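You operate a simulated robot arm through the tools that you are given. There is no shell and no other tool. Be economical: measure what you need, move in short steps, check, and stop when the job is done.

You run a simulated two-armed robot. Do the job below in one go: nothing can be reset, and whatever is moved stays where it is left.

## Task
Pick up the blue brush with one hand, pass it to the other hand and put it on the shelf under the desk.

It is judged by the outcome, as a careful person would: the job done as asked, and still so three seconds after it is handed in. It fails if anything else is knocked over, pushed out of place, dropped, spilled or broken.

## Robot
Two 7-joint arms with two-finger parallel grippers on one trunk, on a base that drives. Base frame: it is fixed to the floor where the robot stands at the start and does not move with it; the origin is under the middle of the robot, x ahead of it, y to its left, z up. Lengths are in mm, angles in rad, forces in N, time in s.
The left shoulder is at the start at [45, 101, 1110], the right one opposite. With the tool pointing down near the work surface each hand reaches from about 220 to 520 mm from the robot's upright axis, wherever it stands, measured 20 degrees to its own side. Places, roughly: shelf under the desk [-1800, -1800, 300]. Payload 2.4 kg a hand.
Tool frame (each hand has its own): the origin (TCP) lies between the finger pads and is the grasp point; the fingertips stand 24 mm ahead of it; z points along the fingers, y is the line along which they close. The gripper opens to 68 mm. The fingers are 17 mm wide and 10 mm thick; the gripper's body (40 by 70 mm) begins 41 mm behind the TCP.
Orientation is that of the tool frame in the base frame, as a unit quaternion [w, x, y, z]. With the fingers straight down and closing along the base's y, the tool's x points along the base's -x, its y along +y and its z along -z.

## Interface
- The arms move only by the tool jog_arm. It takes "left_deltas", "right_deltas" or both (then of equal length, played together; a hand with none holds still); each is a list of rows, each a list of 7 numbers: the shift along the tool's x, y, z in mm, then the turn, a rotation vector about the tool's x, y, z in rad, then the opening, from 0 (shut) to 1 (fully open). In form: [[tx, ty, tz, wx, wy, wz, hand], ...]. A call has 1 to 20 rows; each row is the pose to reach, as a shift and turn from the pose commanded when the call began, along the tool's axes at that moment. A row lasts 0.2 s, in which the tool goes at most 50 mm and 0.15 rad; a call with a longer step from one row to the next is refused whole, and so is a gripper value outside its range. A pose out of reach is approached as far as the arm can. The call stops where the force on the tool passes 40 N (or 10 N more than at its start, if that is more) or the arm is blocked; 0.2 s more then pass. Each finger travels about 72 mm/s and halts on what it meets, pressing with about 28 N; the grip force reading is that of the motor and also rises with nothing between the fingers. The clock runs only during rows and for 0.2 s after the last one: add rows that repeat a pose to give the fingers time. The reply holds the time, the measured pose of the TCP, the force on the tool along the base axes, the opening and the grip force, in the units named above and with some noise, with the torque about the TCP (base axes, N m) and any sound that the robot's microphone picked up.
- Cameras (640 x 400 px; columns grow to the right, rows downward): "scene" is now at [130.6, -19.8, 1271.2]; the picture's right is [-0.25, -0.97, 0.00], its down [-0.54, 0.14, -0.83] and it looks along [0.81, -0.20, -0.56] (base axes); focal length 248 px, centre (320, 200). "left" rides on the left gripper at [84, -11, -75] in its tool frame; the picture's right is [0.13, 0.99, 0.00], its down [-0.60, 0.08, -0.79] and it looks along [-0.79, 0.10, 0.61] (tool axes); focal length 251 px, centre (320, 200). "right" rides on the right gripper at [84, 11, -75] in its tool frame; the picture's right is [-0.13, 0.99, 0.00], its down [-0.60, -0.08, -0.79] and it looks along [-0.79, -0.10, 0.61] (tool axes); focal length 251 px, centre (320, 200). There is no depth. A picture from a camera that has moved, and an enlarged one, comes with that camera's place and axes in the base frame and with its lens.
- capture(camera): a new picture of that camera. No time passes.
- slide_trunk(by): slides the trunk up (or, below 0, down) by that many mm; the arms and the scene camera ride with it, the base frame stays. It gives what a move gives, with no picture.
- drive_base(legs): drives the robot by 1 to 6 legs, each [ahead, left, turn to the left] in mm, mm and rad, along the robot's own axes; the way and the turn of a leg run together, so that a leg with both is an arc; at most 1500 mm and 3.142 rad a leg. The arms and the cameras ride along, it lands a little off, and it stops where it bumps. It gives what a move gives.
- aim_head(pan, tilt): turns the head with the scene camera to pan (to the left, within 1.501 rad either way) and tilt (down, from -0.506 to 1.204), counted from straight ahead of the robot. It gives what a move gives.
- inspect(camera, box): a new picture of the part [left, top, right, bottom] of that camera's present view, enlarged. No time passes.
- hand_in(): hands the job in; it is judged then, once.

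Go step by step. Nothing tells you exact positions but the pictures and the camera data: compare them with the known pose of the tool, close in by small moves and look again before you grip or let go. The budget is 120 turns and 100 pictures, counting those below and the enlarged ones. Unless the task says otherwise, let go and move clear before handing in, and close with one line.

The tools are called after ">>>" as a command line: name --argument value ..., lists and objects as JSON in quotes. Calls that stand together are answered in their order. jog_arm: Moves the arms, as the interface text tells. Its arguments: {"type":"object","properties":{"left_deltas":{"type":"array"},"right_deltas":{"type":"array"}},"required":[]} The other tools are called the same way: slide_trunk (by) slides the trunk up or down; drive_base (legs) drives the base; aim_head (pan, tilt) turns the head that bears the scene camera; capture (camera) takes a picture; inspect (camera, box) takes an enlarged picture of a part of a camera's view; hand_in () hands the job in.

At the start:

```text
time: 0.0
left_tcp_pos: [373.7, 43.7, 1133.2]
left_ee_rot: [0.0, 0.0, 1.0, 0.0]
left_force: [0.6, -1.3, -0.8]
left_wrist_torque: [0.02, -0.01, -0.02]
left_finger_gap: 68.0
left_finger_force: 0.1
right_tcp_pos: [321.3, -254.8, 1049.1]
right_ee_rot: [0.0, 0.001, 1.0, 0.0]
right_force: [0.6, -0.6, -0.4]
right_wrist_torque: [0.03, -0.01, 0.01]
right_finger_gap: 68.3
right_finger_force: 0.0
trunk travel left (down, up): [-325.0, 524.0]
robot x, y, heading: [3.1, 0.8, 0.001]
head pan, tilt: [-0.248, 0.588]
```

scene: 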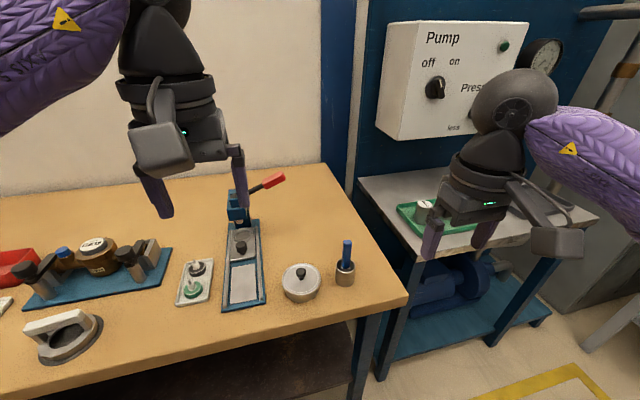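
right: 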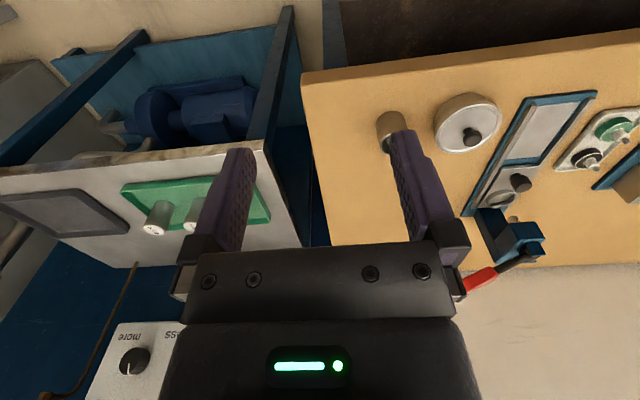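
left: 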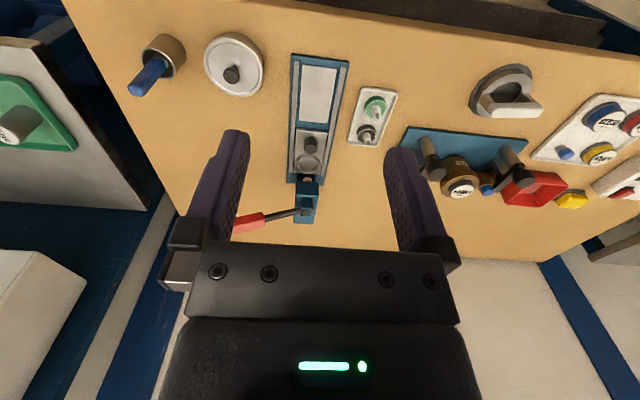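

I see a workbench with a blue stick standing in a small cup near its right corner, which may be the blue brush. I'll enlarge it and look for other blue brush candidates.

>>> inspect --camera "scene" --box '[270, 220, 400, 310]'

>>> inspect --camera "left" --box '[80, 0, 300, 140]'

>>> aim_head --pan 0.4 --tilt 0.7

>>> capture --camera "scene"

```text
4.44 times, centred on (335, 265) of scene
camera zoom: at [130.6, -19.8, 1271.2], right [-0.25, -0.97, 0.0], down [-0.54, 0.14, -0.83], along [0.81, -0.2, -0.56], focal length 1101 px, centre (253, -89)
```

zoom: 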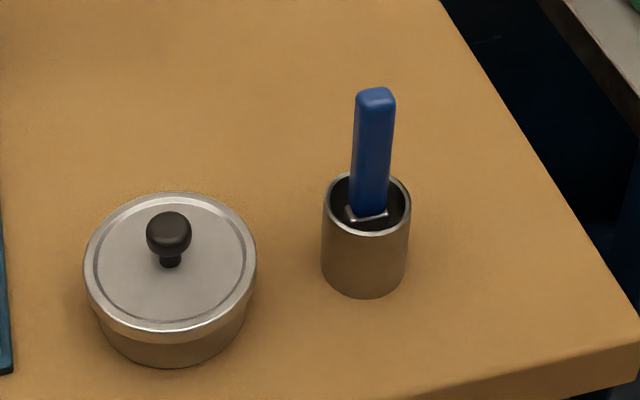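

```text
2.86 times, centred on (190, 70) of left
camera zoom: at [288.9, 33.4, 1208.7], right [-0.13, 0.99, 0.0], down [0.6, 0.08, 0.79], along [0.79, 0.1, -0.61], focal length 718 px, centre (691, 571)
```

zoom: 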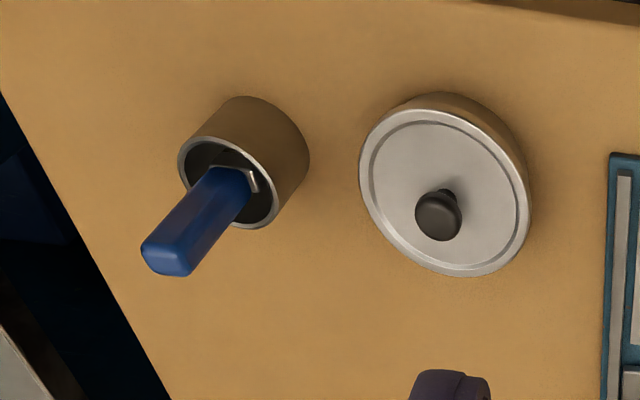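

```text
time: 1.0
left_tcp_pos: [374.0, 44.4, 1133.6]
left_ee_rot: [0.0, 0.0, 1.0, 0.0]
left_force: [0.3, -0.1, 0.6]
left_wrist_torque: [0.02, -0.01, 0.03]
left_finger_gap: 68.1
left_finger_force: 0.1
right_tcp_pos: [320.1, -255.4, 1050.0]
right_ee_rot: [0.0, 0.0, 1.0, 0.001]
right_force: [0.1, -0.6, -0.3]
right_wrist_torque: [0.02, -0.03, -0.03]
right_finger_gap: 67.9
right_finger_force: 0.1
trunk travel left (down, up): [-325.0, 524.0]
robot x, y, heading: [1.3, 1.0, 0.001]
head pan, tilt: [0.4, 0.7]
```

```text
94 pictures are left
camera scene: at [122.9, 35.0, 1261.5], right [0.39, -0.92, 0.0], down [-0.59, -0.25, -0.76], along [0.7, 0.3, -0.64], focal length 248 px, centre (320, 200)
```

scene: 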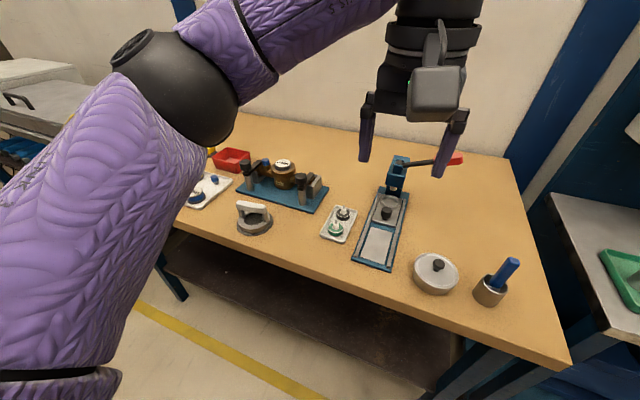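

The blue brush stands handle up in the cup at about (472, -160), with its top at z≈927 and the rim at ≈860. I'll bring the right hand closer to see which way the handle's section is turned.

>>> jog_arm --right_deltas '[[-30, 30, 0, 0, 0, 0, 1], [-60, 60, 0, 0, 0, 0, 1], [-80, 95, 10, 0, 0, 0, 1]]'

>>> capture --camera "right"

```text
time: 1.8
left_tcp_pos: [374.3, 44.1, 1134.5]
left_ee_rot: [0.0, 0.0, 1.0, 0.0]
left_force: [-0.2, 0.3, 0.4]
left_wrist_torque: [0.0, 0.02, -0.02]
left_finger_gap: 68.0
left_finger_force: 0.0
right_tcp_pos: [401.0, -159.9, 1041.4]
right_ee_rot: [0.0, 0.001, 1.0, 0.0]
right_force: [-0.2, -0.5, 0.0]
right_wrist_torque: [0.01, -0.01, -0.02]
right_finger_gap: 68.0
right_finger_force: 0.1
trunk travel left (down, up): [-325.0, 524.0]
robot x, y, heading: [-0.3, 2.7, -0.001]
head pan, tilt: [0.4, 0.7]
```

```text
93 pictures are left
camera right: at [317.3, -149.6, 1115.2], right [0.13, 0.99, 0.0], down [0.6, -0.08, 0.79], along [0.79, -0.1, -0.61], focal length 251 px, centre (320, 200)
```

right: 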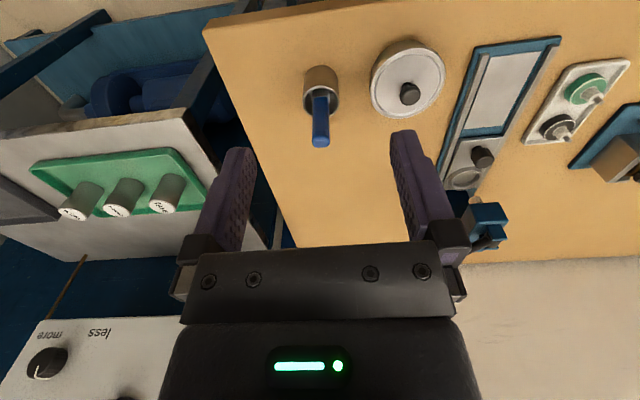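

The brush is directly ahead of the right hand. I'll enlarge it to read its section and yaw.

>>> inspect --camera "right" --box '[270, 50, 382, 160]'

```text
3.64 times, centred on (326, 105) of right
camera zoom: at [317.3, -149.6, 1115.2], right [0.13, 0.99, 0.0], down [0.6, -0.08, 0.79], along [0.79, -0.1, -0.61], focal length 914 px, centre (298, 546)
```

zoom: 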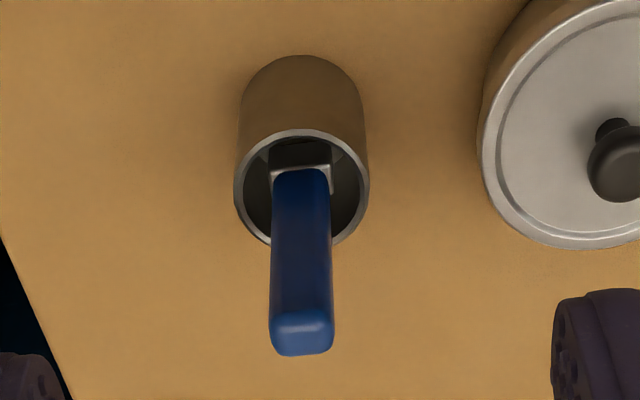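

The handle is about 16 mm across y and 10 mm across x, at roughly (470, -166). I'll move the right hand above it and check before descending.

>>> jog_arm --right_deltas '[[-35, -3, 20, 0, 0, 0, 1], [-69, -6, 45, 0, 0, 0, 1], [-69, -6, 65, 0, 0, 0, 1]]'

>>> capture --camera "right"

```text
time: 2.6
left_tcp_pos: [373.9, 43.8, 1133.1]
left_ee_rot: [0.0, 0.0, 1.0, -0.001]
left_force: [-0.6, -0.3, -0.1]
left_wrist_torque: [-0.01, 0.02, 0.0]
left_finger_gap: 68.0
left_finger_force: 0.1
right_tcp_pos: [469.6, -165.1, 973.3]
right_ee_rot: [0.0, 0.0, 1.0, 0.0]
right_force: [-0.6, -0.6, -0.8]
right_wrist_torque: [-0.01, 0.0, 0.05]
right_finger_gap: 68.1
right_finger_force: 0.1
trunk travel left (down, up): [-325.0, 524.0]
robot x, y, heading: [-3.4, -0.6, -0.003]
head pan, tilt: [0.4, 0.7]
```

```text
91 pictures are left
camera right: at [385.6, -155.1, 1047.7], right [0.13, 0.99, 0.0], down [0.6, -0.08, 0.79], along [0.79, -0.1, -0.61], focal length 251 px, centre (320, 200)
```

right: 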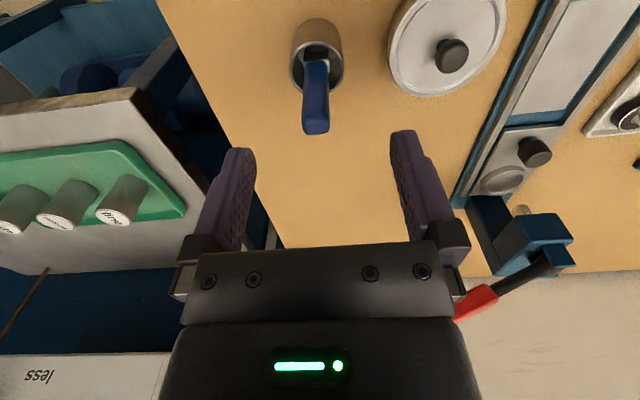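

The brush lies centred between the fingers, about 3 mm further in x and -y. I'll descend so the pads overlap the top of the handle.

>>> jog_arm --right_deltas '[[-3, -3, 20, 0, 0, 0, 1], [-3, -3, 42, 0, 0, 0, 1], [-3, -3, 59, 0, 0, 0, 1]]'

>>> capture --camera "right"

>>> aim_head --pan -0.25 --tilt 0.59

>>> capture --camera "scene"

```text
time: 3.4
left_tcp_pos: [373.6, 43.6, 1133.2]
left_ee_rot: [0.0, 0.0, 1.0, 0.0]
left_force: [-0.2, -0.5, 0.3]
left_wrist_torque: [0.01, -0.02, 0.03]
left_finger_gap: 68.2
left_finger_force: 0.0
right_tcp_pos: [471.4, -165.5, 915.1]
right_ee_rot: [0.0, 0.001, 1.0, 0.0]
right_force: [0.4, 0.2, -0.2]
right_wrist_torque: [0.01, 0.01, 0.0]
right_finger_gap: 68.3
right_finger_force: 0.0
trunk travel left (down, up): [-325.0, 524.0]
robot x, y, heading: [0.4, -0.8, -0.001]
head pan, tilt: [0.4, 0.7]
```

```text
90 pictures are left
camera right: at [387.6, -155.6, 989.7], right [0.13, 0.99, 0.0], down [0.6, -0.08, 0.79], along [0.79, -0.1, -0.61], focal length 251 px, centre (320, 200)
```

right: 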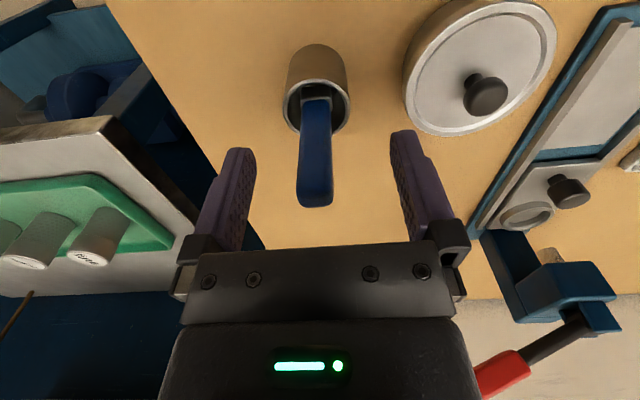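

```text
time: 4.5
left_tcp_pos: [373.7, 44.1, 1134.1]
left_ee_rot: [-0.001, 0.001, 1.0, -0.001]
left_force: [-1.1, -0.6, 0.2]
left_wrist_torque: [-0.01, -0.04, -0.01]
left_finger_gap: 68.1
left_finger_force: 0.1
right_tcp_pos: [471.7, -165.5, 916.0]
right_ee_rot: [-0.001, 0.001, 1.0, 0.0]
right_force: [0.3, 0.0, -0.1]
right_wrist_torque: [-0.01, 0.02, 0.01]
right_finger_gap: 67.8
right_finger_force: 0.0
trunk travel left (down, up): [-325.0, 524.0]
robot x, y, heading: [1.8, -2.3, 0.0]
head pan, tilt: [-0.25, 0.59]
```

```text
89 pictures are left
camera scene: at [130.7, -19.8, 1271.0], right [-0.25, -0.97, 0.0], down [-0.54, 0.14, -0.83], along [0.81, -0.2, -0.56], focal length 248 px, centre (320, 200)
```

scene: 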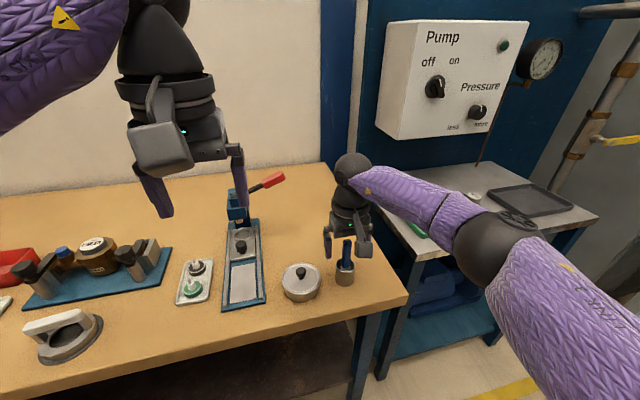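

The handle's end is between the pads, about 2.5 mm toward -y of centre. I'll shift by that and close.

>>> jog_arm --right_deltas '[[0, -2.5, 0, 0, 0, 0, 1], [0, -2.5, 0, 0, 0, 0, 0.4], [0, -2.5, 0, 0, 0, 0, 0.0], [0, -2.5, 0, 0, 0, 0, 0.0], [0, -2.5, 0, 0, 0, 0, 0.0], [0, -2.5, 0, 0, 0, 0, 0.0]]'

>>> capture --camera "right"

```text
time: 5.9
left_tcp_pos: [373.7, 43.7, 1133.7]
left_ee_rot: [0.0, 0.0, 1.0, 0.0]
left_force: [-0.1, 0.1, 0.3]
left_wrist_torque: [-0.01, 0.0, 0.05]
left_finger_gap: 68.0
left_finger_force: 0.1
right_tcp_pos: [472.6, -168.1, 914.9]
right_ee_rot: [0.001, 0.001, 1.0, 0.0]
right_force: [0.2, -1.5, 0.0]
right_wrist_torque: [0.02, -0.02, 0.0]
right_finger_gap: 17.2
right_finger_force: 27.4
trunk travel left (down, up): [-325.0, 524.0]
robot x, y, heading: [0.1, -1.4, 0.001]
head pan, tilt: [-0.25, 0.59]
```

```text
88 pictures are left
camera right: at [388.0, -158.6, 989.9], right [0.13, 0.99, 0.0], down [0.6, -0.08, 0.79], along [0.79, -0.1, -0.61], focal length 251 px, centre (320, 200)
```

right: 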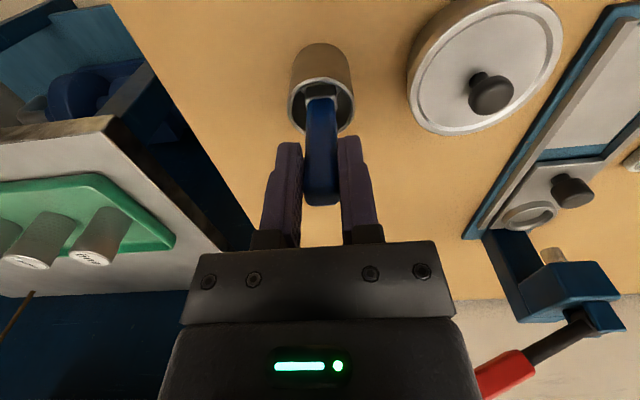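

The gripper holds the handle at a 17 mm gap. I'll lift straight up and look.

>>> jog_arm --right_deltas '[[0, 0, -10, 0, 0, 0, 0], [0, 0, -25, 0, 0, 0, 0], [0, 0, -45, 0, 0, 0, 0], [0, 0, -65, 0, 0, 0, 0], [0, 0, -90, 0, 0, 0, 0], [0, 0, -120, 0, 0, 0, 0], [0, 0, -145, 0, 0, 0, 0]]'

>>> capture --camera "right"

>>> capture --camera "scene"

```text
time: 7.5
left_tcp_pos: [374.2, 43.7, 1133.0]
left_ee_rot: [0.0, 0.001, 1.0, -0.001]
left_force: [-0.2, 0.2, -0.2]
left_wrist_torque: [0.0, -0.01, 0.03]
left_finger_gap: 67.9
left_finger_force: 0.0
right_tcp_pos: [472.0, -171.2, 1059.7]
right_ee_rot: [-0.001, 0.001, 1.0, 0.0]
right_force: [0.8, -0.7, -0.6]
right_wrist_torque: [0.02, -0.03, 0.03]
right_finger_gap: 17.2
right_finger_force: 27.7
trunk travel left (down, up): [-325.0, 524.0]
robot x, y, heading: [2.2, -1.5, 0.007]
head pan, tilt: [-0.25, 0.59]
```

```text
87 pictures are left
camera right: at [388.7, -161.1, 1134.1], right [0.13, 0.99, 0.0], down [0.6, -0.08, 0.79], along [0.79, -0.1, -0.61], focal length 251 px, centre (320, 200)
```

right: 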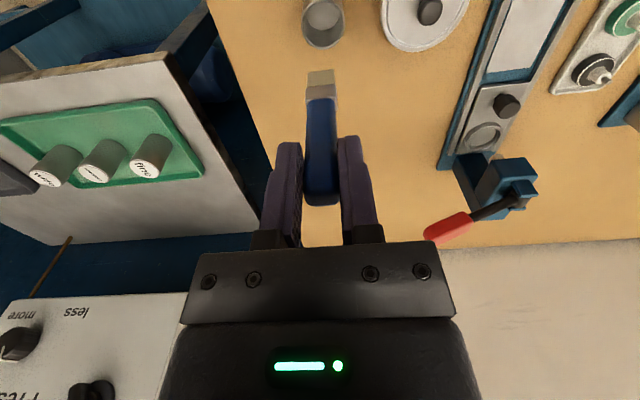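

```text
86 pictures are left
camera scene: at [130.6, -19.8, 1271.0], right [-0.25, -0.97, 0.0], down [-0.54, 0.14, -0.83], along [0.81, -0.21, -0.56], focal length 248 px, centre (320, 200)
```

scene: 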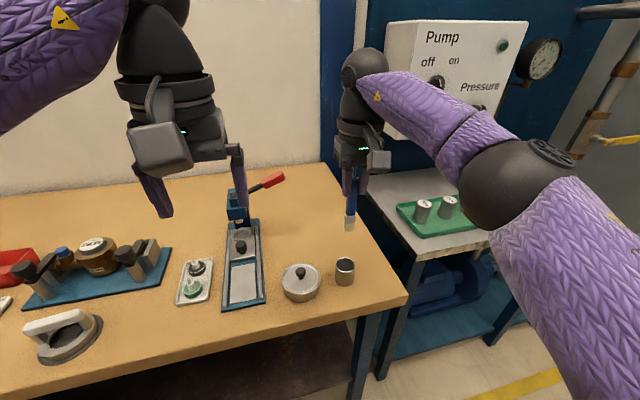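

The brush is out of the cup and held firmly. Before the handover I'll back away from the bench, so first I look at what's around me on both sides.

>>> aim_head --pan -1.5 --tilt 0.35

>>> capture --camera "scene"

>>> aim_head --pan 1.5 --tilt 0.35

>>> capture --camera "scene"

```text
time: 8.9
left_tcp_pos: [374.1, 43.1, 1133.0]
left_ee_rot: [0.0, 0.0, 1.0, 0.0]
left_force: [-0.3, -0.6, 0.0]
left_wrist_torque: [-0.01, -0.04, 0.01]
left_finger_gap: 68.1
left_finger_force: 0.1
right_tcp_pos: [472.7, -170.8, 1059.4]
right_ee_rot: [0.0, 0.001, 1.0, 0.001]
right_force: [-1.0, 0.2, -0.4]
right_wrist_torque: [0.02, 0.0, 0.0]
right_finger_gap: 17.2
right_finger_force: 28.4
trunk travel left (down, up): [-325.0, 524.0]
robot x, y, heading: [-1.2, -0.7, -0.002]
head pan, tilt: [-1.499, 0.351]
```

```text
85 pictures are left
camera scene: at [51.4, -90.8, 1292.9], right [-1.0, -0.07, 0.0], down [-0.03, 0.34, -0.94], along [0.07, -0.94, -0.34], focal length 248 px, centre (320, 200)
```

scene: 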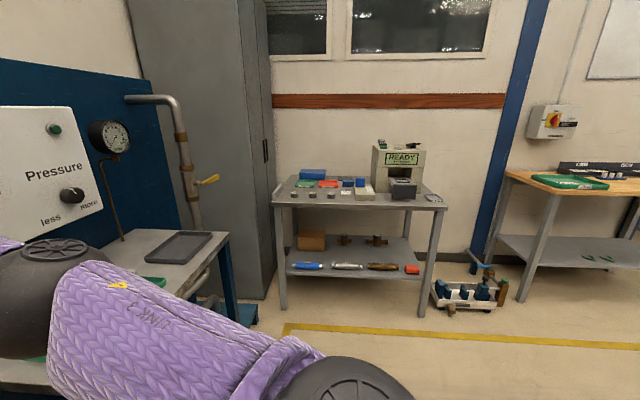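

```text
time: 11.5
left_tcp_pos: [373.4, 43.8, 1133.1]
left_ee_rot: [-0.001, 0.0, 1.0, 0.0]
left_force: [0.0, 0.2, -0.1]
left_wrist_torque: [0.01, 0.01, 0.0]
left_finger_gap: 68.1
left_finger_force: 0.1
right_tcp_pos: [473.0, -171.1, 1059.5]
right_ee_rot: [-0.001, 0.001, 1.0, -0.001]
right_force: [0.1, -0.2, 0.6]
right_wrist_torque: [0.01, -0.01, -0.02]
right_finger_gap: 17.4
right_finger_force: 28.2
trunk travel left (down, up): [-325.0, 524.0]
robot x, y, heading: [-1.5, -0.6, -0.003]
head pan, tilt: [1.499, 0.351]
```

```text
84 pictures are left
camera scene: at [51.4, 94.9, 1292.9], right [1.0, -0.07, 0.0], down [-0.03, -0.34, -0.94], along [0.07, 0.94, -0.34], focal length 248 px, centre (320, 200)
```

scene: 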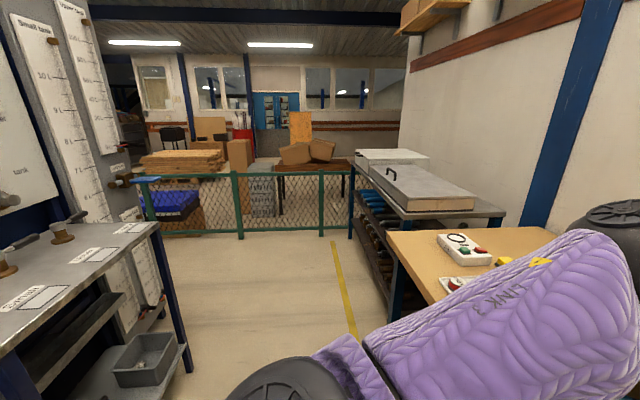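

The desk with a shelf under it is behind me to the right. I'll back away 300 mm from the bench, then bring the hands together for the pass.

>>> drive_base --legs '[[-300, 0, 0]]'

>>> jog_arm --right_deltas '[[20, 20, 0, 0, 0, 0, 0], [40, 45, 0, 0, 0, 0, 0], [60, 70, 0, 0, 0, 0, 0], [80, 90, 0, 0, 0, 0, 0]]' --left_deltas '[[0, 30, 10, 0, 0.15, 0, 1], [0, 70, 20, 0, 0.3, 0, 1], [0, 110, 30, 0, 0.45, 0, 1], [0, 150, 40, 0, 0.6, 0, 1]]'

>>> aim_head --pan 0.1 --tilt 0.6

>>> capture --camera "scene"

```text
time: 13.5
left_tcp_pos: [76.6, 45.1, 1134.2]
left_ee_rot: [0.001, -0.003, 1.0, 0.0]
left_force: [1.3, -0.1, 0.6]
left_wrist_torque: [0.0, 0.02, 0.0]
left_finger_gap: 68.0
left_finger_force: 0.1
right_tcp_pos: [178.0, -169.3, 1058.4]
right_ee_rot: [0.0, -0.002, 1.0, 0.0]
right_force: [-0.4, 0.4, -0.9]
right_wrist_torque: [0.0, 0.02, 0.01]
right_finger_gap: 17.1
right_finger_force: 27.9
trunk travel left (down, up): [-325.0, 524.0]
robot x, y, heading: [-298.6, -5.0, 0.004]
head pan, tilt: [1.499, 0.351]
```

```text
time: 14.5
left_tcp_pos: [63.3, 177.4, 1095.3]
left_ee_rot: [-0.293, -0.002, 0.956, -0.002]
left_force: [0.3, -0.9, -0.1]
left_wrist_torque: [-0.02, 0.0, -0.03]
left_finger_gap: 67.7
left_finger_force: 0.1
left hand out of reach, approached as far as the arm can: row 4
right_tcp_pos: [96.4, -79.0, 1058.7]
right_ee_rot: [0.0, -0.003, 1.0, 0.0]
right_force: [-0.6, -0.2, 0.1]
right_wrist_torque: [-0.03, 0.0, 0.02]
right_finger_gap: 17.1
right_finger_force: 28.1
trunk travel left (down, up): [-325.0, 524.0]
robot x, y, heading: [-299.6, -1.2, 0.003]
head pan, tilt: [1.499, 0.351]
```

```text
time: 16.1
left_tcp_pos: [63.8, 177.3, 1095.1]
left_ee_rot: [-0.293, -0.003, 0.956, -0.001]
left_force: [0.2, 0.7, 0.8]
left_wrist_torque: [-0.01, 0.01, -0.02]
left_finger_gap: 68.2
left_finger_force: 0.0
right_tcp_pos: [97.6, -78.9, 1059.5]
right_ee_rot: [0.001, -0.002, 1.0, 0.0]
right_force: [-0.8, -0.4, -0.5]
right_wrist_torque: [-0.02, 0.0, 0.04]
right_finger_gap: 17.2
right_finger_force: 27.8
trunk travel left (down, up): [-325.0, 524.0]
robot x, y, heading: [-294.9, -0.9, 0.009]
head pan, tilt: [0.099, 0.6]
```

```text
83 pictures are left
camera scene: at [-163.9, 10.9, 1270.1], right [0.11, -0.99, 0.0], down [-0.56, -0.06, -0.82], along [0.82, 0.09, -0.57], focal length 248 px, centre (320, 200)
```

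scene: 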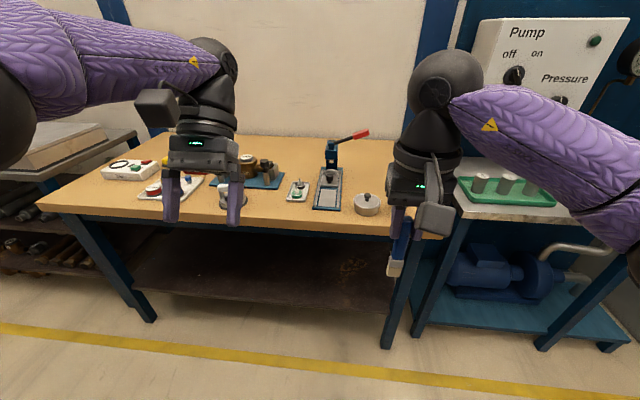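

The brush hangs in the right hand at (97, -79). I'll turn the left hand to point sideways at it (fingers toward -y, closing along x), stopping short.

>>> jog_arm --left_deltas '[[-4.1, -3.4, 2.4, 0.0509, -0.096, 0.096, 1], [-8.1, -6.7, 4.9, 0.1019, -0.192, 0.192, 1], [-12.2, -10.1, 7.3, 0.1528, -0.288, 0.288, 1], [-16.2, -13.4, 9.8, 0.2038, -0.384, 0.384, 1], [-20.3, -16.8, 12.2, 0.2547, -0.48, 0.48, 1], [-24.4, -20.1, 14.6, 0.3056, -0.576, 0.576, 1], [-28.4, -23.5, 17, 0.3566, -0.672, 0.672, 1], [-32.5, -26.8, 19.5, 0.4075, -0.768, 0.768, 1], [-36.5, -30.2, 21.9, 0.4585, -0.864, 0.864, 1], [-40.6, -33.5, 24.4, 0.5094, -0.96, 0.96, 1], [-44.6, -36.9, 26.8, 0.5604, -1.056, 1.056, 1], [-48.7, -40.2, 29.2, 0.6113, -1.152, 1.152, 1], [-52.8, -43.6, 31.7, 0.6622, -1.248, 1.248, 1], [-56.8, -46.9, 34.1, 0.7132, -1.344, 1.344, 1], [-60.9, -50.3, 36.5, 0.7641, -1.44, 1.44, 1], [-65, -53.6, 39, 0.8151, -1.536, 1.536, 1], [-69, -57, 41.4, 0.866, -1.632, 1.632, 1], [-69, -57, 41.4, 0.866, -1.632, 1.632, 1]]'

>>> capture --camera "scene"

>>> capture --camera "left"

```text
time: 19.9
left_tcp_pos: [-61.4, 106.3, 1160.8]
left_ee_rot: [0.5, 0.498, 0.502, -0.5]
left_force: [-0.7, -0.7, 0.8]
left_wrist_torque: [0.03, -0.05, 0.01]
left_finger_gap: 67.9
left_finger_force: 0.0
left hand out of reach, approached as far as the arm can: row 10, 11, 12, 13, 14, 15, 16, 17, 18
right_tcp_pos: [97.6, -80.4, 1059.1]
right_ee_rot: [0.0, -0.002, 1.0, 0.0]
right_force: [0.7, -1.1, 0.0]
right_wrist_torque: [-0.06, 0.0, -0.03]
right_finger_gap: 17.1
right_finger_force: 28.4
trunk travel left (down, up): [-325.0, 524.0]
robot x, y, heading: [-295.7, -2.1, 0.01]
head pan, tilt: [0.099, 0.6]
```

```text
82 pictures are left
camera scene: at [-164.0, 10.7, 1270.1], right [0.11, -0.99, 0.0], down [-0.56, -0.06, -0.82], along [0.82, 0.09, -0.57], focal length 248 px, centre (320, 200)
```

scene: 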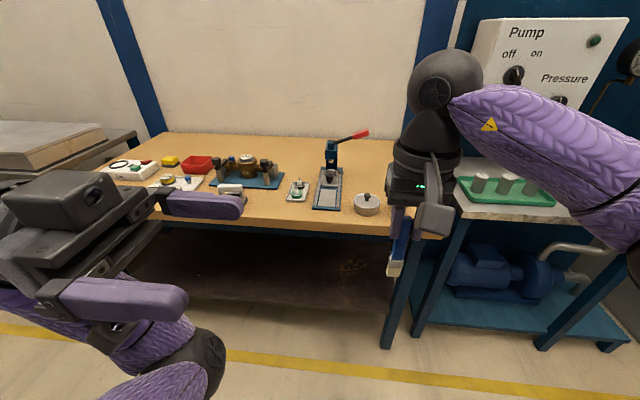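

```text
81 pictures are left
camera left: at [-75.2, 181.7, 1076.6], right [0.99, 0.01, -0.13], down [0.08, 0.79, 0.6], along [0.11, -0.61, 0.79], focal length 251 px, centre (320, 200)
```

left: 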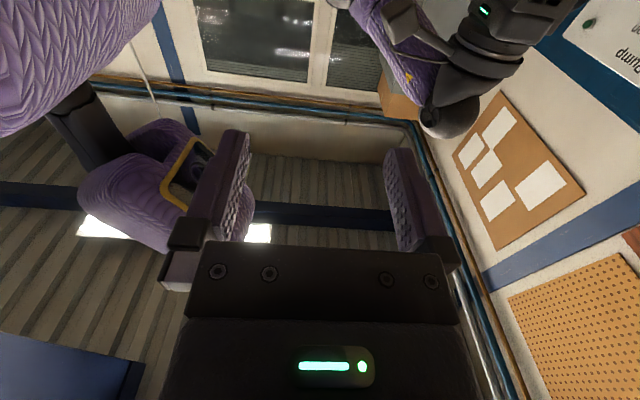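

The left hand has the right orientation but stopped short at (-61, 106, 1161). I'll check what a zero step does and then approach gradually.

>>> jog_arm --left_deltas '[[15, 15, 0, 0, 0, 0, 1], [30, 40, 0, 0, 0, 0, 1], [50, 60, 0, 0, 0, 0, 1]]'

```text
time: 20.6
left_tcp_pos: [-62.1, 106.3, 1160.3]
left_ee_rot: [0.499, 0.497, 0.503, -0.5]
left_force: [0.8, 0.8, -0.6]
left_wrist_torque: [0.02, 0.01, 0.01]
left_finger_gap: 68.1
left_finger_force: 0.0
left hand out of reach, approached as far as the arm can: row 1, 2, 3
right_tcp_pos: [97.0, -79.0, 1060.1]
right_ee_rot: [0.0, -0.002, 1.0, 0.0]
right_force: [-0.2, -0.4, -1.5]
right_wrist_torque: [0.02, 0.01, 0.03]
right_finger_gap: 17.5
right_finger_force: 28.0
trunk travel left (down, up): [-325.0, 524.0]
robot x, y, heading: [-296.1, 3.8, 0.006]
head pan, tilt: [0.099, 0.6]
```

That sideways pose is at a joint limit. I'll use a symmetric pass instead, with each hand tilted about 45° toward the other, so first I un-tilt the left hand by 45°.

>>> jog_arm --left_deltas '[[10, 8, 0, 0, 0.13, 0, 1], [25, 20, 0, 0, 0.26, 0, 1], [40, 30, 0, 0, 0.39, 0, 1], [55, 45, 0, 0, 0.52, 0, 1], [70, 60, 0, 0, 0.65, 0, 1], [80, 70, 0, 0, 0.785, 0, 1], [80, 70, 0, 0, 0.785, 0, 1], [80, 70, 0, 0, 0.785, 0, 1]]'

>>> capture --camera "scene"

```text
time: 22.4
left_tcp_pos: [-50.2, 67.2, 1110.4]
left_ee_rot: [0.269, 0.65, 0.656, -0.271]
left_force: [0.0, 0.1, -0.5]
left_wrist_torque: [0.03, 0.04, 0.01]
left_finger_gap: 67.8
left_finger_force: 0.1
left hand out of reach, approached as far as the arm can: row 1, 2, 3, 4, 5, 6, 7, 8
right_tcp_pos: [98.7, -79.9, 1059.1]
right_ee_rot: [0.0, -0.003, 1.0, 0.0]
right_force: [-0.4, -0.4, -0.2]
right_wrist_torque: [0.01, 0.0, 0.03]
right_finger_gap: 17.0
right_finger_force: 27.9
trunk travel left (down, up): [-325.0, 524.0]
robot x, y, heading: [-295.3, -2.0, 0.005]
head pan, tilt: [0.099, 0.6]
```

```text
80 pictures are left
camera scene: at [-164.0, 10.8, 1270.1], right [0.11, -0.99, 0.0], down [-0.56, -0.06, -0.82], along [0.82, 0.09, -0.57], focal length 248 px, centre (320, 200)
```

scene: 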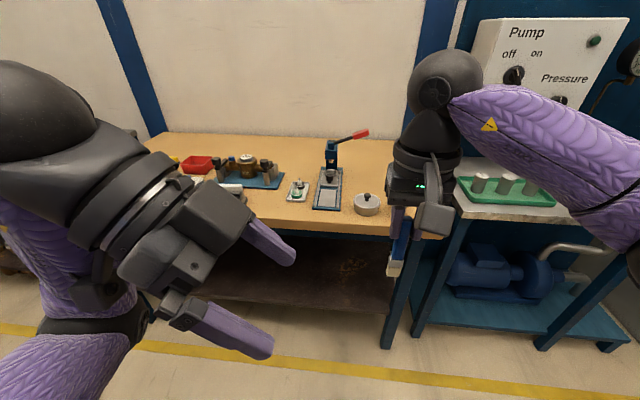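

The left arm is near a limit with this yaw. I'll return it to plain tool-down and then try the opposite yaw.

>>> jog_arm --left_deltas '[[3, 10, -3, -0.051, 0.051, -0.123, 1], [6, 20, -6, -0.102, 0.102, -0.245, 1], [9, 30, -9, -0.153, 0.152, -0.368, 1], [12, 40, -12, -0.205, 0.203, -0.491, 1], [15, 50, -15, -0.256, 0.254, -0.614, 1], [18, 60, -18, -0.307, 0.305, -0.736, 1], [21, 70, -21, -0.358, 0.355, -0.859, 1], [24, 80, -24, -0.409, 0.406, -0.982, 1], [27, 90, -27, -0.46, 0.457, -1.105, 1], [30, 100, -30, -0.512, 0.508, -1.228, 1], [33, 110, -33, -0.563, 0.558, -1.35, 1], [37, 120, -37, -0.614, 0.609, -1.473, 1], [37, 120, -37, -0.614, 0.609, -1.473, 1]]'

```text
time: 25.2
left_tcp_pos: [69.9, 127.8, 1107.8]
left_ee_rot: [0.0, 0.0, 1.0, -0.001]
left_force: [-0.1, -0.2, -0.1]
left_wrist_torque: [-0.03, 0.01, 0.01]
left_finger_gap: 68.0
left_finger_force: 0.0
right_tcp_pos: [98.2, -78.7, 1059.6]
right_ee_rot: [0.001, -0.002, 1.0, -0.001]
right_force: [0.9, 0.0, -0.4]
right_wrist_torque: [-0.01, 0.0, 0.02]
right_finger_gap: 17.3
right_finger_force: 27.6
trunk travel left (down, up): [-325.0, 524.0]
robot x, y, heading: [-296.5, -2.9, 0.007]
head pan, tilt: [0.099, 0.6]
```

The left hand is back to tool-down at (70, 128, 1108). I'll yaw it -90° so it closes along x, with the camera inward.

>>> jog_arm --left_deltas '[[0, 2, 0, 0, 0, -0.143, 1], [0, 4, 0, 0, 0, -0.286, 1], [0, 6, 0, 0, 0, -0.428, 1], [0, 8, 0, 0, 0, -0.571, 1], [0, 10, 0, 0, 0, -0.714, 1], [0, 12, 0, 0, 0, -0.857, 1], [0, 15, 0, 0, 0, -1.0, 1], [0, 20, 0, 0, 0, -1.143, 1], [0, 25, 0, 0, 0, -1.286, 1], [0, 30, 0, 0, 0, -1.428, 1], [0, 30, 0, 0, 0, -1.571, 1], [0, 30, 0, 0, 0, -1.571, 1]]'

>>> capture --camera "scene"

```text
time: 27.9
left_tcp_pos: [71.7, 157.0, 1107.4]
left_ee_rot: [0.0, 0.707, -0.707, 0.001]
left_force: [-0.5, -0.1, 0.0]
left_wrist_torque: [0.0, 0.01, -0.02]
left_finger_gap: 67.7
left_finger_force: 0.0
right_tcp_pos: [97.8, -80.4, 1059.4]
right_ee_rot: [0.0, -0.003, 1.0, 0.0]
right_force: [-0.2, -0.1, -0.3]
right_wrist_torque: [-0.02, 0.01, -0.01]
right_finger_gap: 16.9
right_finger_force: 27.6
trunk travel left (down, up): [-325.0, 524.0]
robot x, y, heading: [-293.8, -0.1, 0.008]
head pan, tilt: [0.099, 0.6]
```

```text
79 pictures are left
camera scene: at [-163.9, 10.8, 1270.1], right [0.11, -0.99, 0.0], down [-0.56, -0.06, -0.82], along [0.82, 0.09, -0.57], focal length 248 px, centre (320, 200)
```

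scene: 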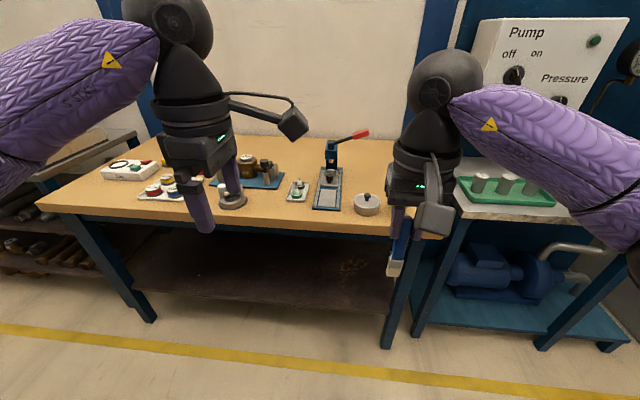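

The yaw works, but its camera would crowd the right hand. A better pass is to pitch the right hand forward until the brush is horizontal along x, then have the left come down from above closing along y. I'll pitch the right and undo the left yaw.

>>> jog_arm --right_deltas '[[0, 0, 0, 0, -0.143, 0, 0], [0, 0, 0, 0, -0.286, 0, 0], [0, 0, 0, 0, -0.428, 0, 0], [0, 0, 0, 0, -0.571, 0, 0], [0, 0, 0, 0, -0.714, 0, 0], [0, 0, 0, 0, -0.857, 0, 0], [0, 0, 0, 0, -1.0, 0, 0], [0, 0, 0, 0, -1.143, 0, 0], [0, 0, 0, 0, -1.286, 0, 0], [0, 0, 0, 0, -1.428, 0, 0], [0, 0, 0, 0, -1.571, 0, 0], [0, 0, 0, 0, -1.571, 0, 0]]' --left_deltas '[[0, 0, -10, 0, 0, 0.143, 1], [0, 0, -20, 0, 0, 0.286, 1], [0, 0, -30, 0, 0, 0.428, 1], [0, 0, -40, 0, 0, 0.571, 1], [0, 0, -50, 0, 0, 0.714, 1], [0, 0, -50, 0, 0, 0.857, 1], [0, 0, -50, 0, 0, 1.0, 1], [0, 0, -50, 0, 0, 1.143, 1], [0, 0, -50, 0, 0, 1.286, 1], [0, 0, -50, 0, 0, 1.428, 1], [0, 0, -50, 0, 0, 1.571, 1], [0, 0, -50, 0, 0, 1.571, 1]]'

>>> capture --camera "scene"

```text
time: 30.4
left_tcp_pos: [71.2, 158.2, 1158.6]
left_ee_rot: [0.0, 0.002, 1.0, -0.001]
left_force: [0.3, -0.5, 0.3]
left_wrist_torque: [0.03, 0.0, 0.03]
left_finger_gap: 67.8
left_finger_force: 0.2
right_tcp_pos: [93.4, -73.7, 1062.8]
right_ee_rot: [0.707, -0.001, 0.707, 0.001]
right_force: [0.4, -0.3, -0.1]
right_wrist_torque: [0.02, 0.02, 0.01]
right_finger_gap: 17.1
right_finger_force: 27.6
right hand out of reach, approached as far as the arm can: row 11, 12
trunk travel left (down, up): [-325.0, 524.0]
robot x, y, heading: [-296.5, 0.1, 0.007]
head pan, tilt: [0.099, 0.6]
```

```text
78 pictures are left
camera scene: at [-164.0, 10.8, 1270.1], right [0.11, -0.99, 0.0], down [-0.56, -0.06, -0.82], along [0.82, 0.09, -0.57], focal length 248 px, centre (320, 200)
```

scene: 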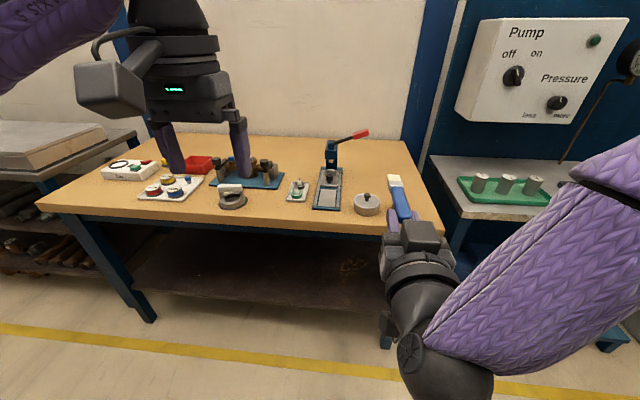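

The right hand now points forward with the brush horizontal along +x. I'll enlarge to check clearances before bringing the left hand in.

>>> inspect --camera "scene" --box '[350, 160, 480, 310]'

>>> capture --camera "left"

```text
2.67 times, centred on (415, 235) of scene
camera zoom: at [-164.0, 10.8, 1270.1], right [0.11, -0.99, 0.0], down [-0.56, -0.06, -0.82], along [0.82, 0.09, -0.57], focal length 661 px, centre (67, 107)
```

zoom: 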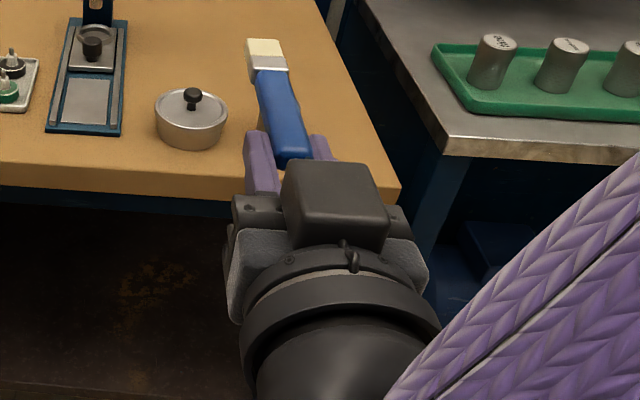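

```text
76 pictures are left
camera left: at [-13.9, 147.8, 1232.9], right [-0.13, 0.99, 0.0], down [0.6, 0.08, 0.79], along [0.79, 0.1, -0.61], focal length 251 px, centre (320, 200)
```

left: 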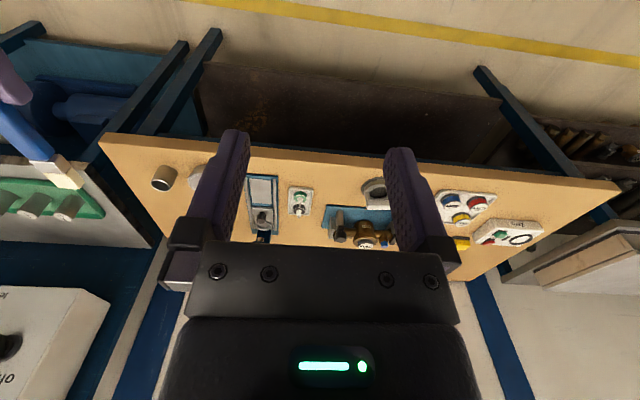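

The brush lies along x at y≈-72, z≈1063, with the handle from x≈85 to 170. I'll bring the left hand above the free part of the handle at x≈145.

>>> jog_arm --left_deltas '[[-20, -35, -10, 0, 0, 0, 1], [-40, -75, -10, 0, 0, 0, 1], [-60, -115, -10, 0, 0, 0, 1], [-74, -155, -10, 0, 0, 0, 1], [-74, -195, -10, 0, 0, 0, 1], [-74, -230, -10, 0, 0, 0, 1], [-74, -230, -10, 0, 0, 0, 1]]'

>>> capture --camera "left"

>>> capture --camera "scene"

```text
time: 32.0
left_tcp_pos: [111.5, -34.6, 1151.5]
left_ee_rot: [0.0, 0.001, 1.0, 0.0]
left_force: [-0.8, 1.1, -0.2]
left_wrist_torque: [-0.03, 0.02, 0.01]
left_finger_gap: 68.2
left_finger_force: 0.1
left hand out of reach, approached as far as the arm can: row 4, 5, 6, 7
right_tcp_pos: [94.4, -73.5, 1062.1]
right_ee_rot: [0.707, -0.001, 0.707, 0.001]
right_force: [-1.2, 0.1, 0.5]
right_wrist_torque: [-0.02, -0.02, 0.03]
right_finger_gap: 17.1
right_finger_force: 28.0
trunk travel left (down, up): [-325.0, 524.0]
robot x, y, heading: [-296.1, -1.4, 0.008]
head pan, tilt: [0.099, 0.6]
```

```text
75 pictures are left
camera left: at [26.8, -44.3, 1225.8], right [-0.13, 0.99, 0.0], down [0.6, 0.08, 0.79], along [0.79, 0.1, -0.61], focal length 251 px, centre (320, 200)
```

left: 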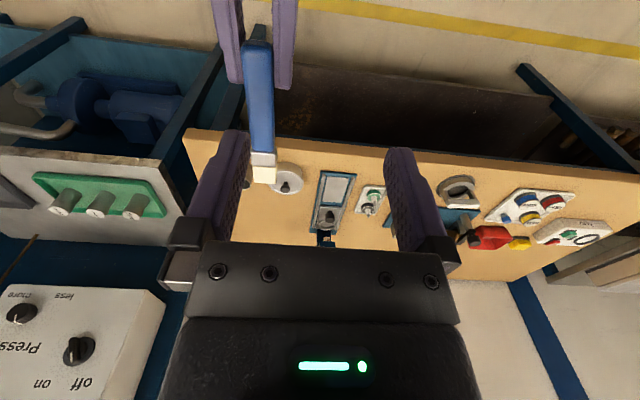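

```text
74 pictures are left
camera scene: at [-163.8, 11.1, 1270.1], right [0.11, -0.99, 0.0], down [-0.56, -0.06, -0.82], along [0.82, 0.09, -0.57], focal length 248 px, centre (320, 200)
```

scene: 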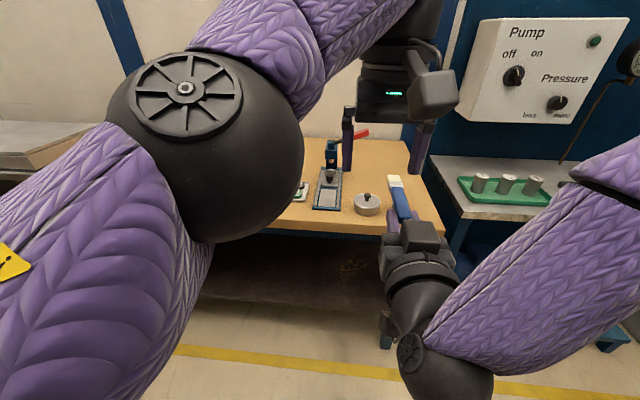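

The left hand's reach ends a little short, so I'll move the right hand back and leftward to meet it.

>>> jog_arm --right_deltas '[[0, 15, -12, 0, 0, 0, 0], [0, 30, -25, 0, 0, 0, 0], [0, 45, -38, 0, 0, 0, 0], [0, 58, -50, 0, 0, 0, 0], [0, 58, -50, 0, 0, 0, 0]]' --left_deltas '[[5, 5, 0, 0, 0, 0, 1], [10, 10, 0, 0, 0, 0, 1], [15, 15, 0, 0, 0, 0, 1], [20, 20, 0, 0, 0, 0, 1], [20, 20, 0, 0, 0, 0, 1]]'

>>> capture --camera "left"

```text
time: 33.2
left_tcp_pos: [91.0, -13.7, 1149.8]
left_ee_rot: [0.001, 0.0, 1.0, -0.001]
left_force: [-0.7, -0.2, -1.3]
left_wrist_torque: [-0.02, -0.04, -0.04]
left_finger_gap: 68.1
left_finger_force: 0.1
right_tcp_pos: [44.3, -14.8, 1064.1]
right_ee_rot: [0.707, -0.001, 0.707, 0.001]
right_force: [0.3, -0.5, -0.4]
right_wrist_torque: [0.02, 0.0, -0.01]
right_finger_gap: 17.2
right_finger_force: 28.3
trunk travel left (down, up): [-325.0, 524.0]
robot x, y, heading: [-299.0, -2.9, 0.005]
head pan, tilt: [0.099, 0.6]
```

```text
73 pictures are left
camera left: at [5.7, -22.7, 1224.7], right [-0.13, 0.99, 0.0], down [0.6, 0.08, 0.79], along [0.79, 0.1, -0.61], focal length 251 px, centre (320, 200)
```

left: 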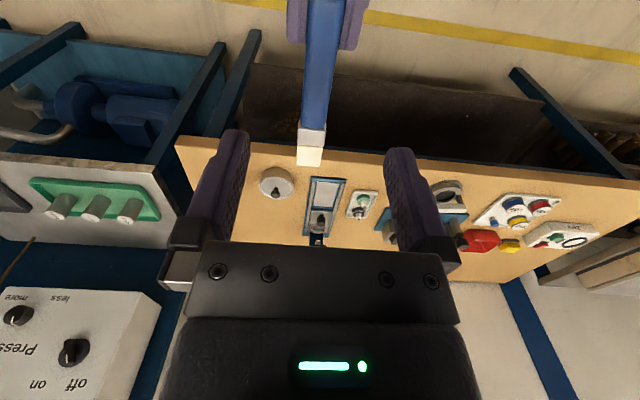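

The brush is aligned between the left fingers. I'll descend to its axis and check.

>>> jog_arm --left_deltas '[[0, 0, 25, 0, 0, 0, 1], [0, 0, 50, 0, 0, 0, 1], [0, 0, 70, 0, 0, 0, 1], [0, 0, 85, 0, 0, 0, 1], [0, 0, 85, 0, 0, 0, 1]]'

>>> capture --camera "left"

>>> capture --camera "scene"

```text
time: 34.5
left_tcp_pos: [90.8, -14.6, 1063.7]
left_ee_rot: [0.0, 0.001, 1.0, -0.001]
left_force: [0.9, -0.1, 0.6]
left_wrist_torque: [-0.02, 0.03, 0.02]
left_finger_gap: 67.9
left_finger_force: 0.0
right_tcp_pos: [44.5, -15.7, 1063.4]
right_ee_rot: [0.707, -0.002, 0.707, 0.001]
right_force: [-0.9, 0.1, -1.2]
right_wrist_torque: [-0.02, 0.01, -0.01]
right_finger_gap: 17.1
right_finger_force: 27.8
trunk travel left (down, up): [-325.0, 524.0]
robot x, y, heading: [-298.5, -2.3, 0.007]
head pan, tilt: [0.099, 0.6]
```

```text
72 pictures are left
camera left: at [6.0, -23.9, 1138.1], right [-0.13, 0.99, 0.0], down [0.6, 0.08, 0.79], along [0.79, 0.1, -0.61], focal length 251 px, centre (320, 200)
```

left: 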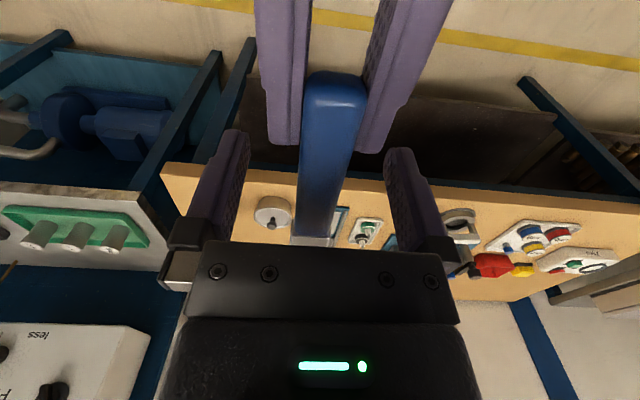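

```text
71 pictures are left
camera scene: at [-164.0, 10.8, 1270.1], right [0.11, -0.99, 0.0], down [-0.56, -0.06, -0.82], along [0.82, 0.09, -0.57], focal length 248 px, centre (320, 200)
```

scene: 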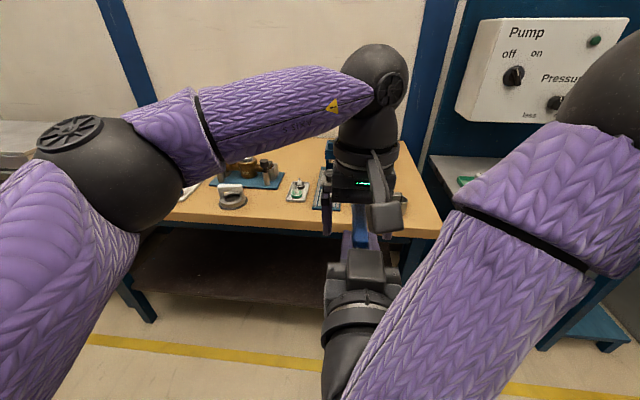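

The handle is centred between the left fingers, clear of the right ones. I'll close the left hand.

>>> jog_arm --left_deltas '[[0, 0, 0, 0, 0, 0, 0.5], [0, 0, 0, 0, 0, 0, 0.2], [0, 0, 0, 0, 0, 0, 0], [0, 0, 0, 0, 0, 0, 0], [0, 0, 0, 0, 0, 0, 0], [0, 0, 0, 0, 0, 0, 0]]'

>>> capture --camera "left"

```text
time: 35.9
left_tcp_pos: [92.0, -13.5, 1062.9]
left_ee_rot: [0.001, 0.001, 1.0, -0.002]
left_force: [3.5, -16.6, -1.5]
left_wrist_torque: [0.12, 0.01, 0.39]
left_finger_gap: 17.2
left_finger_force: 28.2
right_tcp_pos: [44.0, -16.0, 1063.0]
right_ee_rot: [0.707, -0.001, 0.707, 0.002]
right_force: [-3.8, 17.4, 1.4]
right_wrist_torque: [-0.17, -0.07, 0.46]
right_finger_gap: 17.1
right_finger_force: 27.9
trunk travel left (down, up): [-325.0, 524.0]
robot x, y, heading: [-296.0, -0.4, 0.009]
head pan, tilt: [0.099, 0.6]
```

```text
70 pictures are left
camera left: at [6.0, -24.1, 1138.4], right [-0.13, 0.99, 0.0], down [0.6, 0.08, 0.79], along [0.79, 0.1, -0.61], focal length 251 px, centre (320, 200)
```

left: 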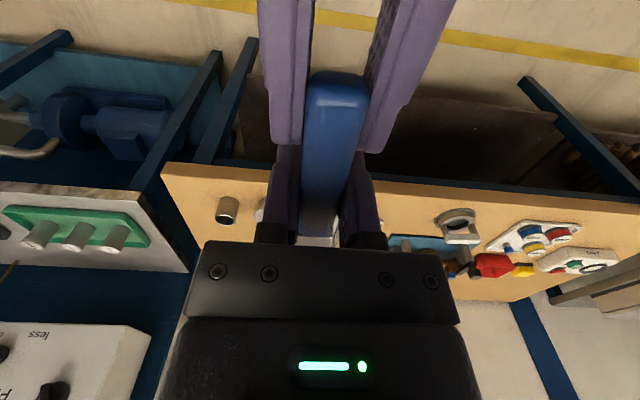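

Both hands hold the brush. I'll open the right hand and withdraw it straight back.

>>> jog_arm --right_deltas '[[0, 0, 0, 0, 0, 0, 0.2], [0, 0, 0, 0, 0, 0, 0.5], [0, 0, 0, 0, 0, 0, 0.7], [0, 0, 0, 0, 0, 0, 0.7]]'

>>> jog_arm --right_deltas '[[0, 0, -20, 0, 0, 0, 0.7], [0, 0, -45, 0, 0, 0, 0.7], [0, 0, -70, 0, 0, 0, 0.7]]'

>>> capture --camera "left"

```text
time: 36.9
left_tcp_pos: [90.9, -13.5, 1062.6]
left_ee_rot: [0.0, 0.001, 1.0, -0.001]
left_force: [0.2, 0.2, -0.2]
left_wrist_torque: [-0.01, -0.02, 0.01]
left_finger_gap: 16.9
left_finger_force: 28.2
right_tcp_pos: [44.8, -15.6, 1061.8]
right_ee_rot: [0.707, -0.002, 0.707, 0.002]
right_force: [0.0, 0.1, -0.5]
right_wrist_torque: [-0.01, 0.03, -0.02]
right_finger_gap: 47.7
right_finger_force: 0.1
trunk travel left (down, up): [-325.0, 524.0]
robot x, y, heading: [-296.7, 0.0, 0.005]
head pan, tilt: [0.099, 0.6]
```

```text
time: 37.6
left_tcp_pos: [90.5, -15.1, 1062.4]
left_ee_rot: [-0.001, 0.001, 1.0, -0.001]
left_force: [0.3, -0.1, 0.0]
left_wrist_torque: [0.04, -0.04, -0.01]
left_finger_gap: 17.2
left_finger_force: 27.7
right_tcp_pos: [-10.4, 7.6, 1056.9]
right_ee_rot: [0.707, 0.002, 0.707, 0.001]
right_force: [0.3, -0.4, -0.2]
right_wrist_torque: [-0.02, 0.01, -0.02]
right_finger_gap: 47.7
right_finger_force: 0.1
right hand out of reach, approached as far as the arm can: row 1, 2, 3
trunk travel left (down, up): [-325.0, 524.0]
robot x, y, heading: [-294.5, -2.0, 0.008]
head pan, tilt: [0.099, 0.6]
```

```text
69 pictures are left
camera left: at [6.1, -24.0, 1138.3], right [-0.13, 0.99, 0.0], down [0.6, 0.08, 0.79], along [0.79, 0.1, -0.61], focal length 251 px, centre (320, 200)
```

left: 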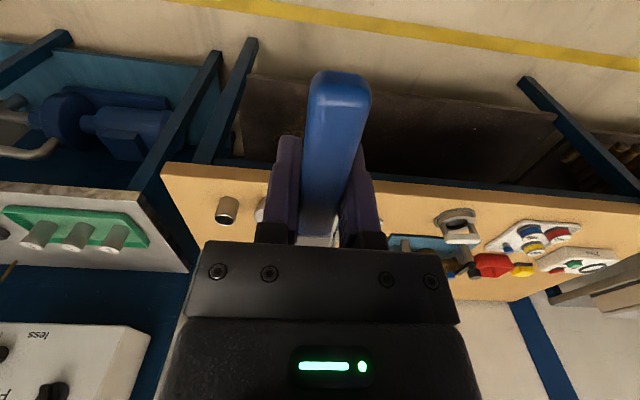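

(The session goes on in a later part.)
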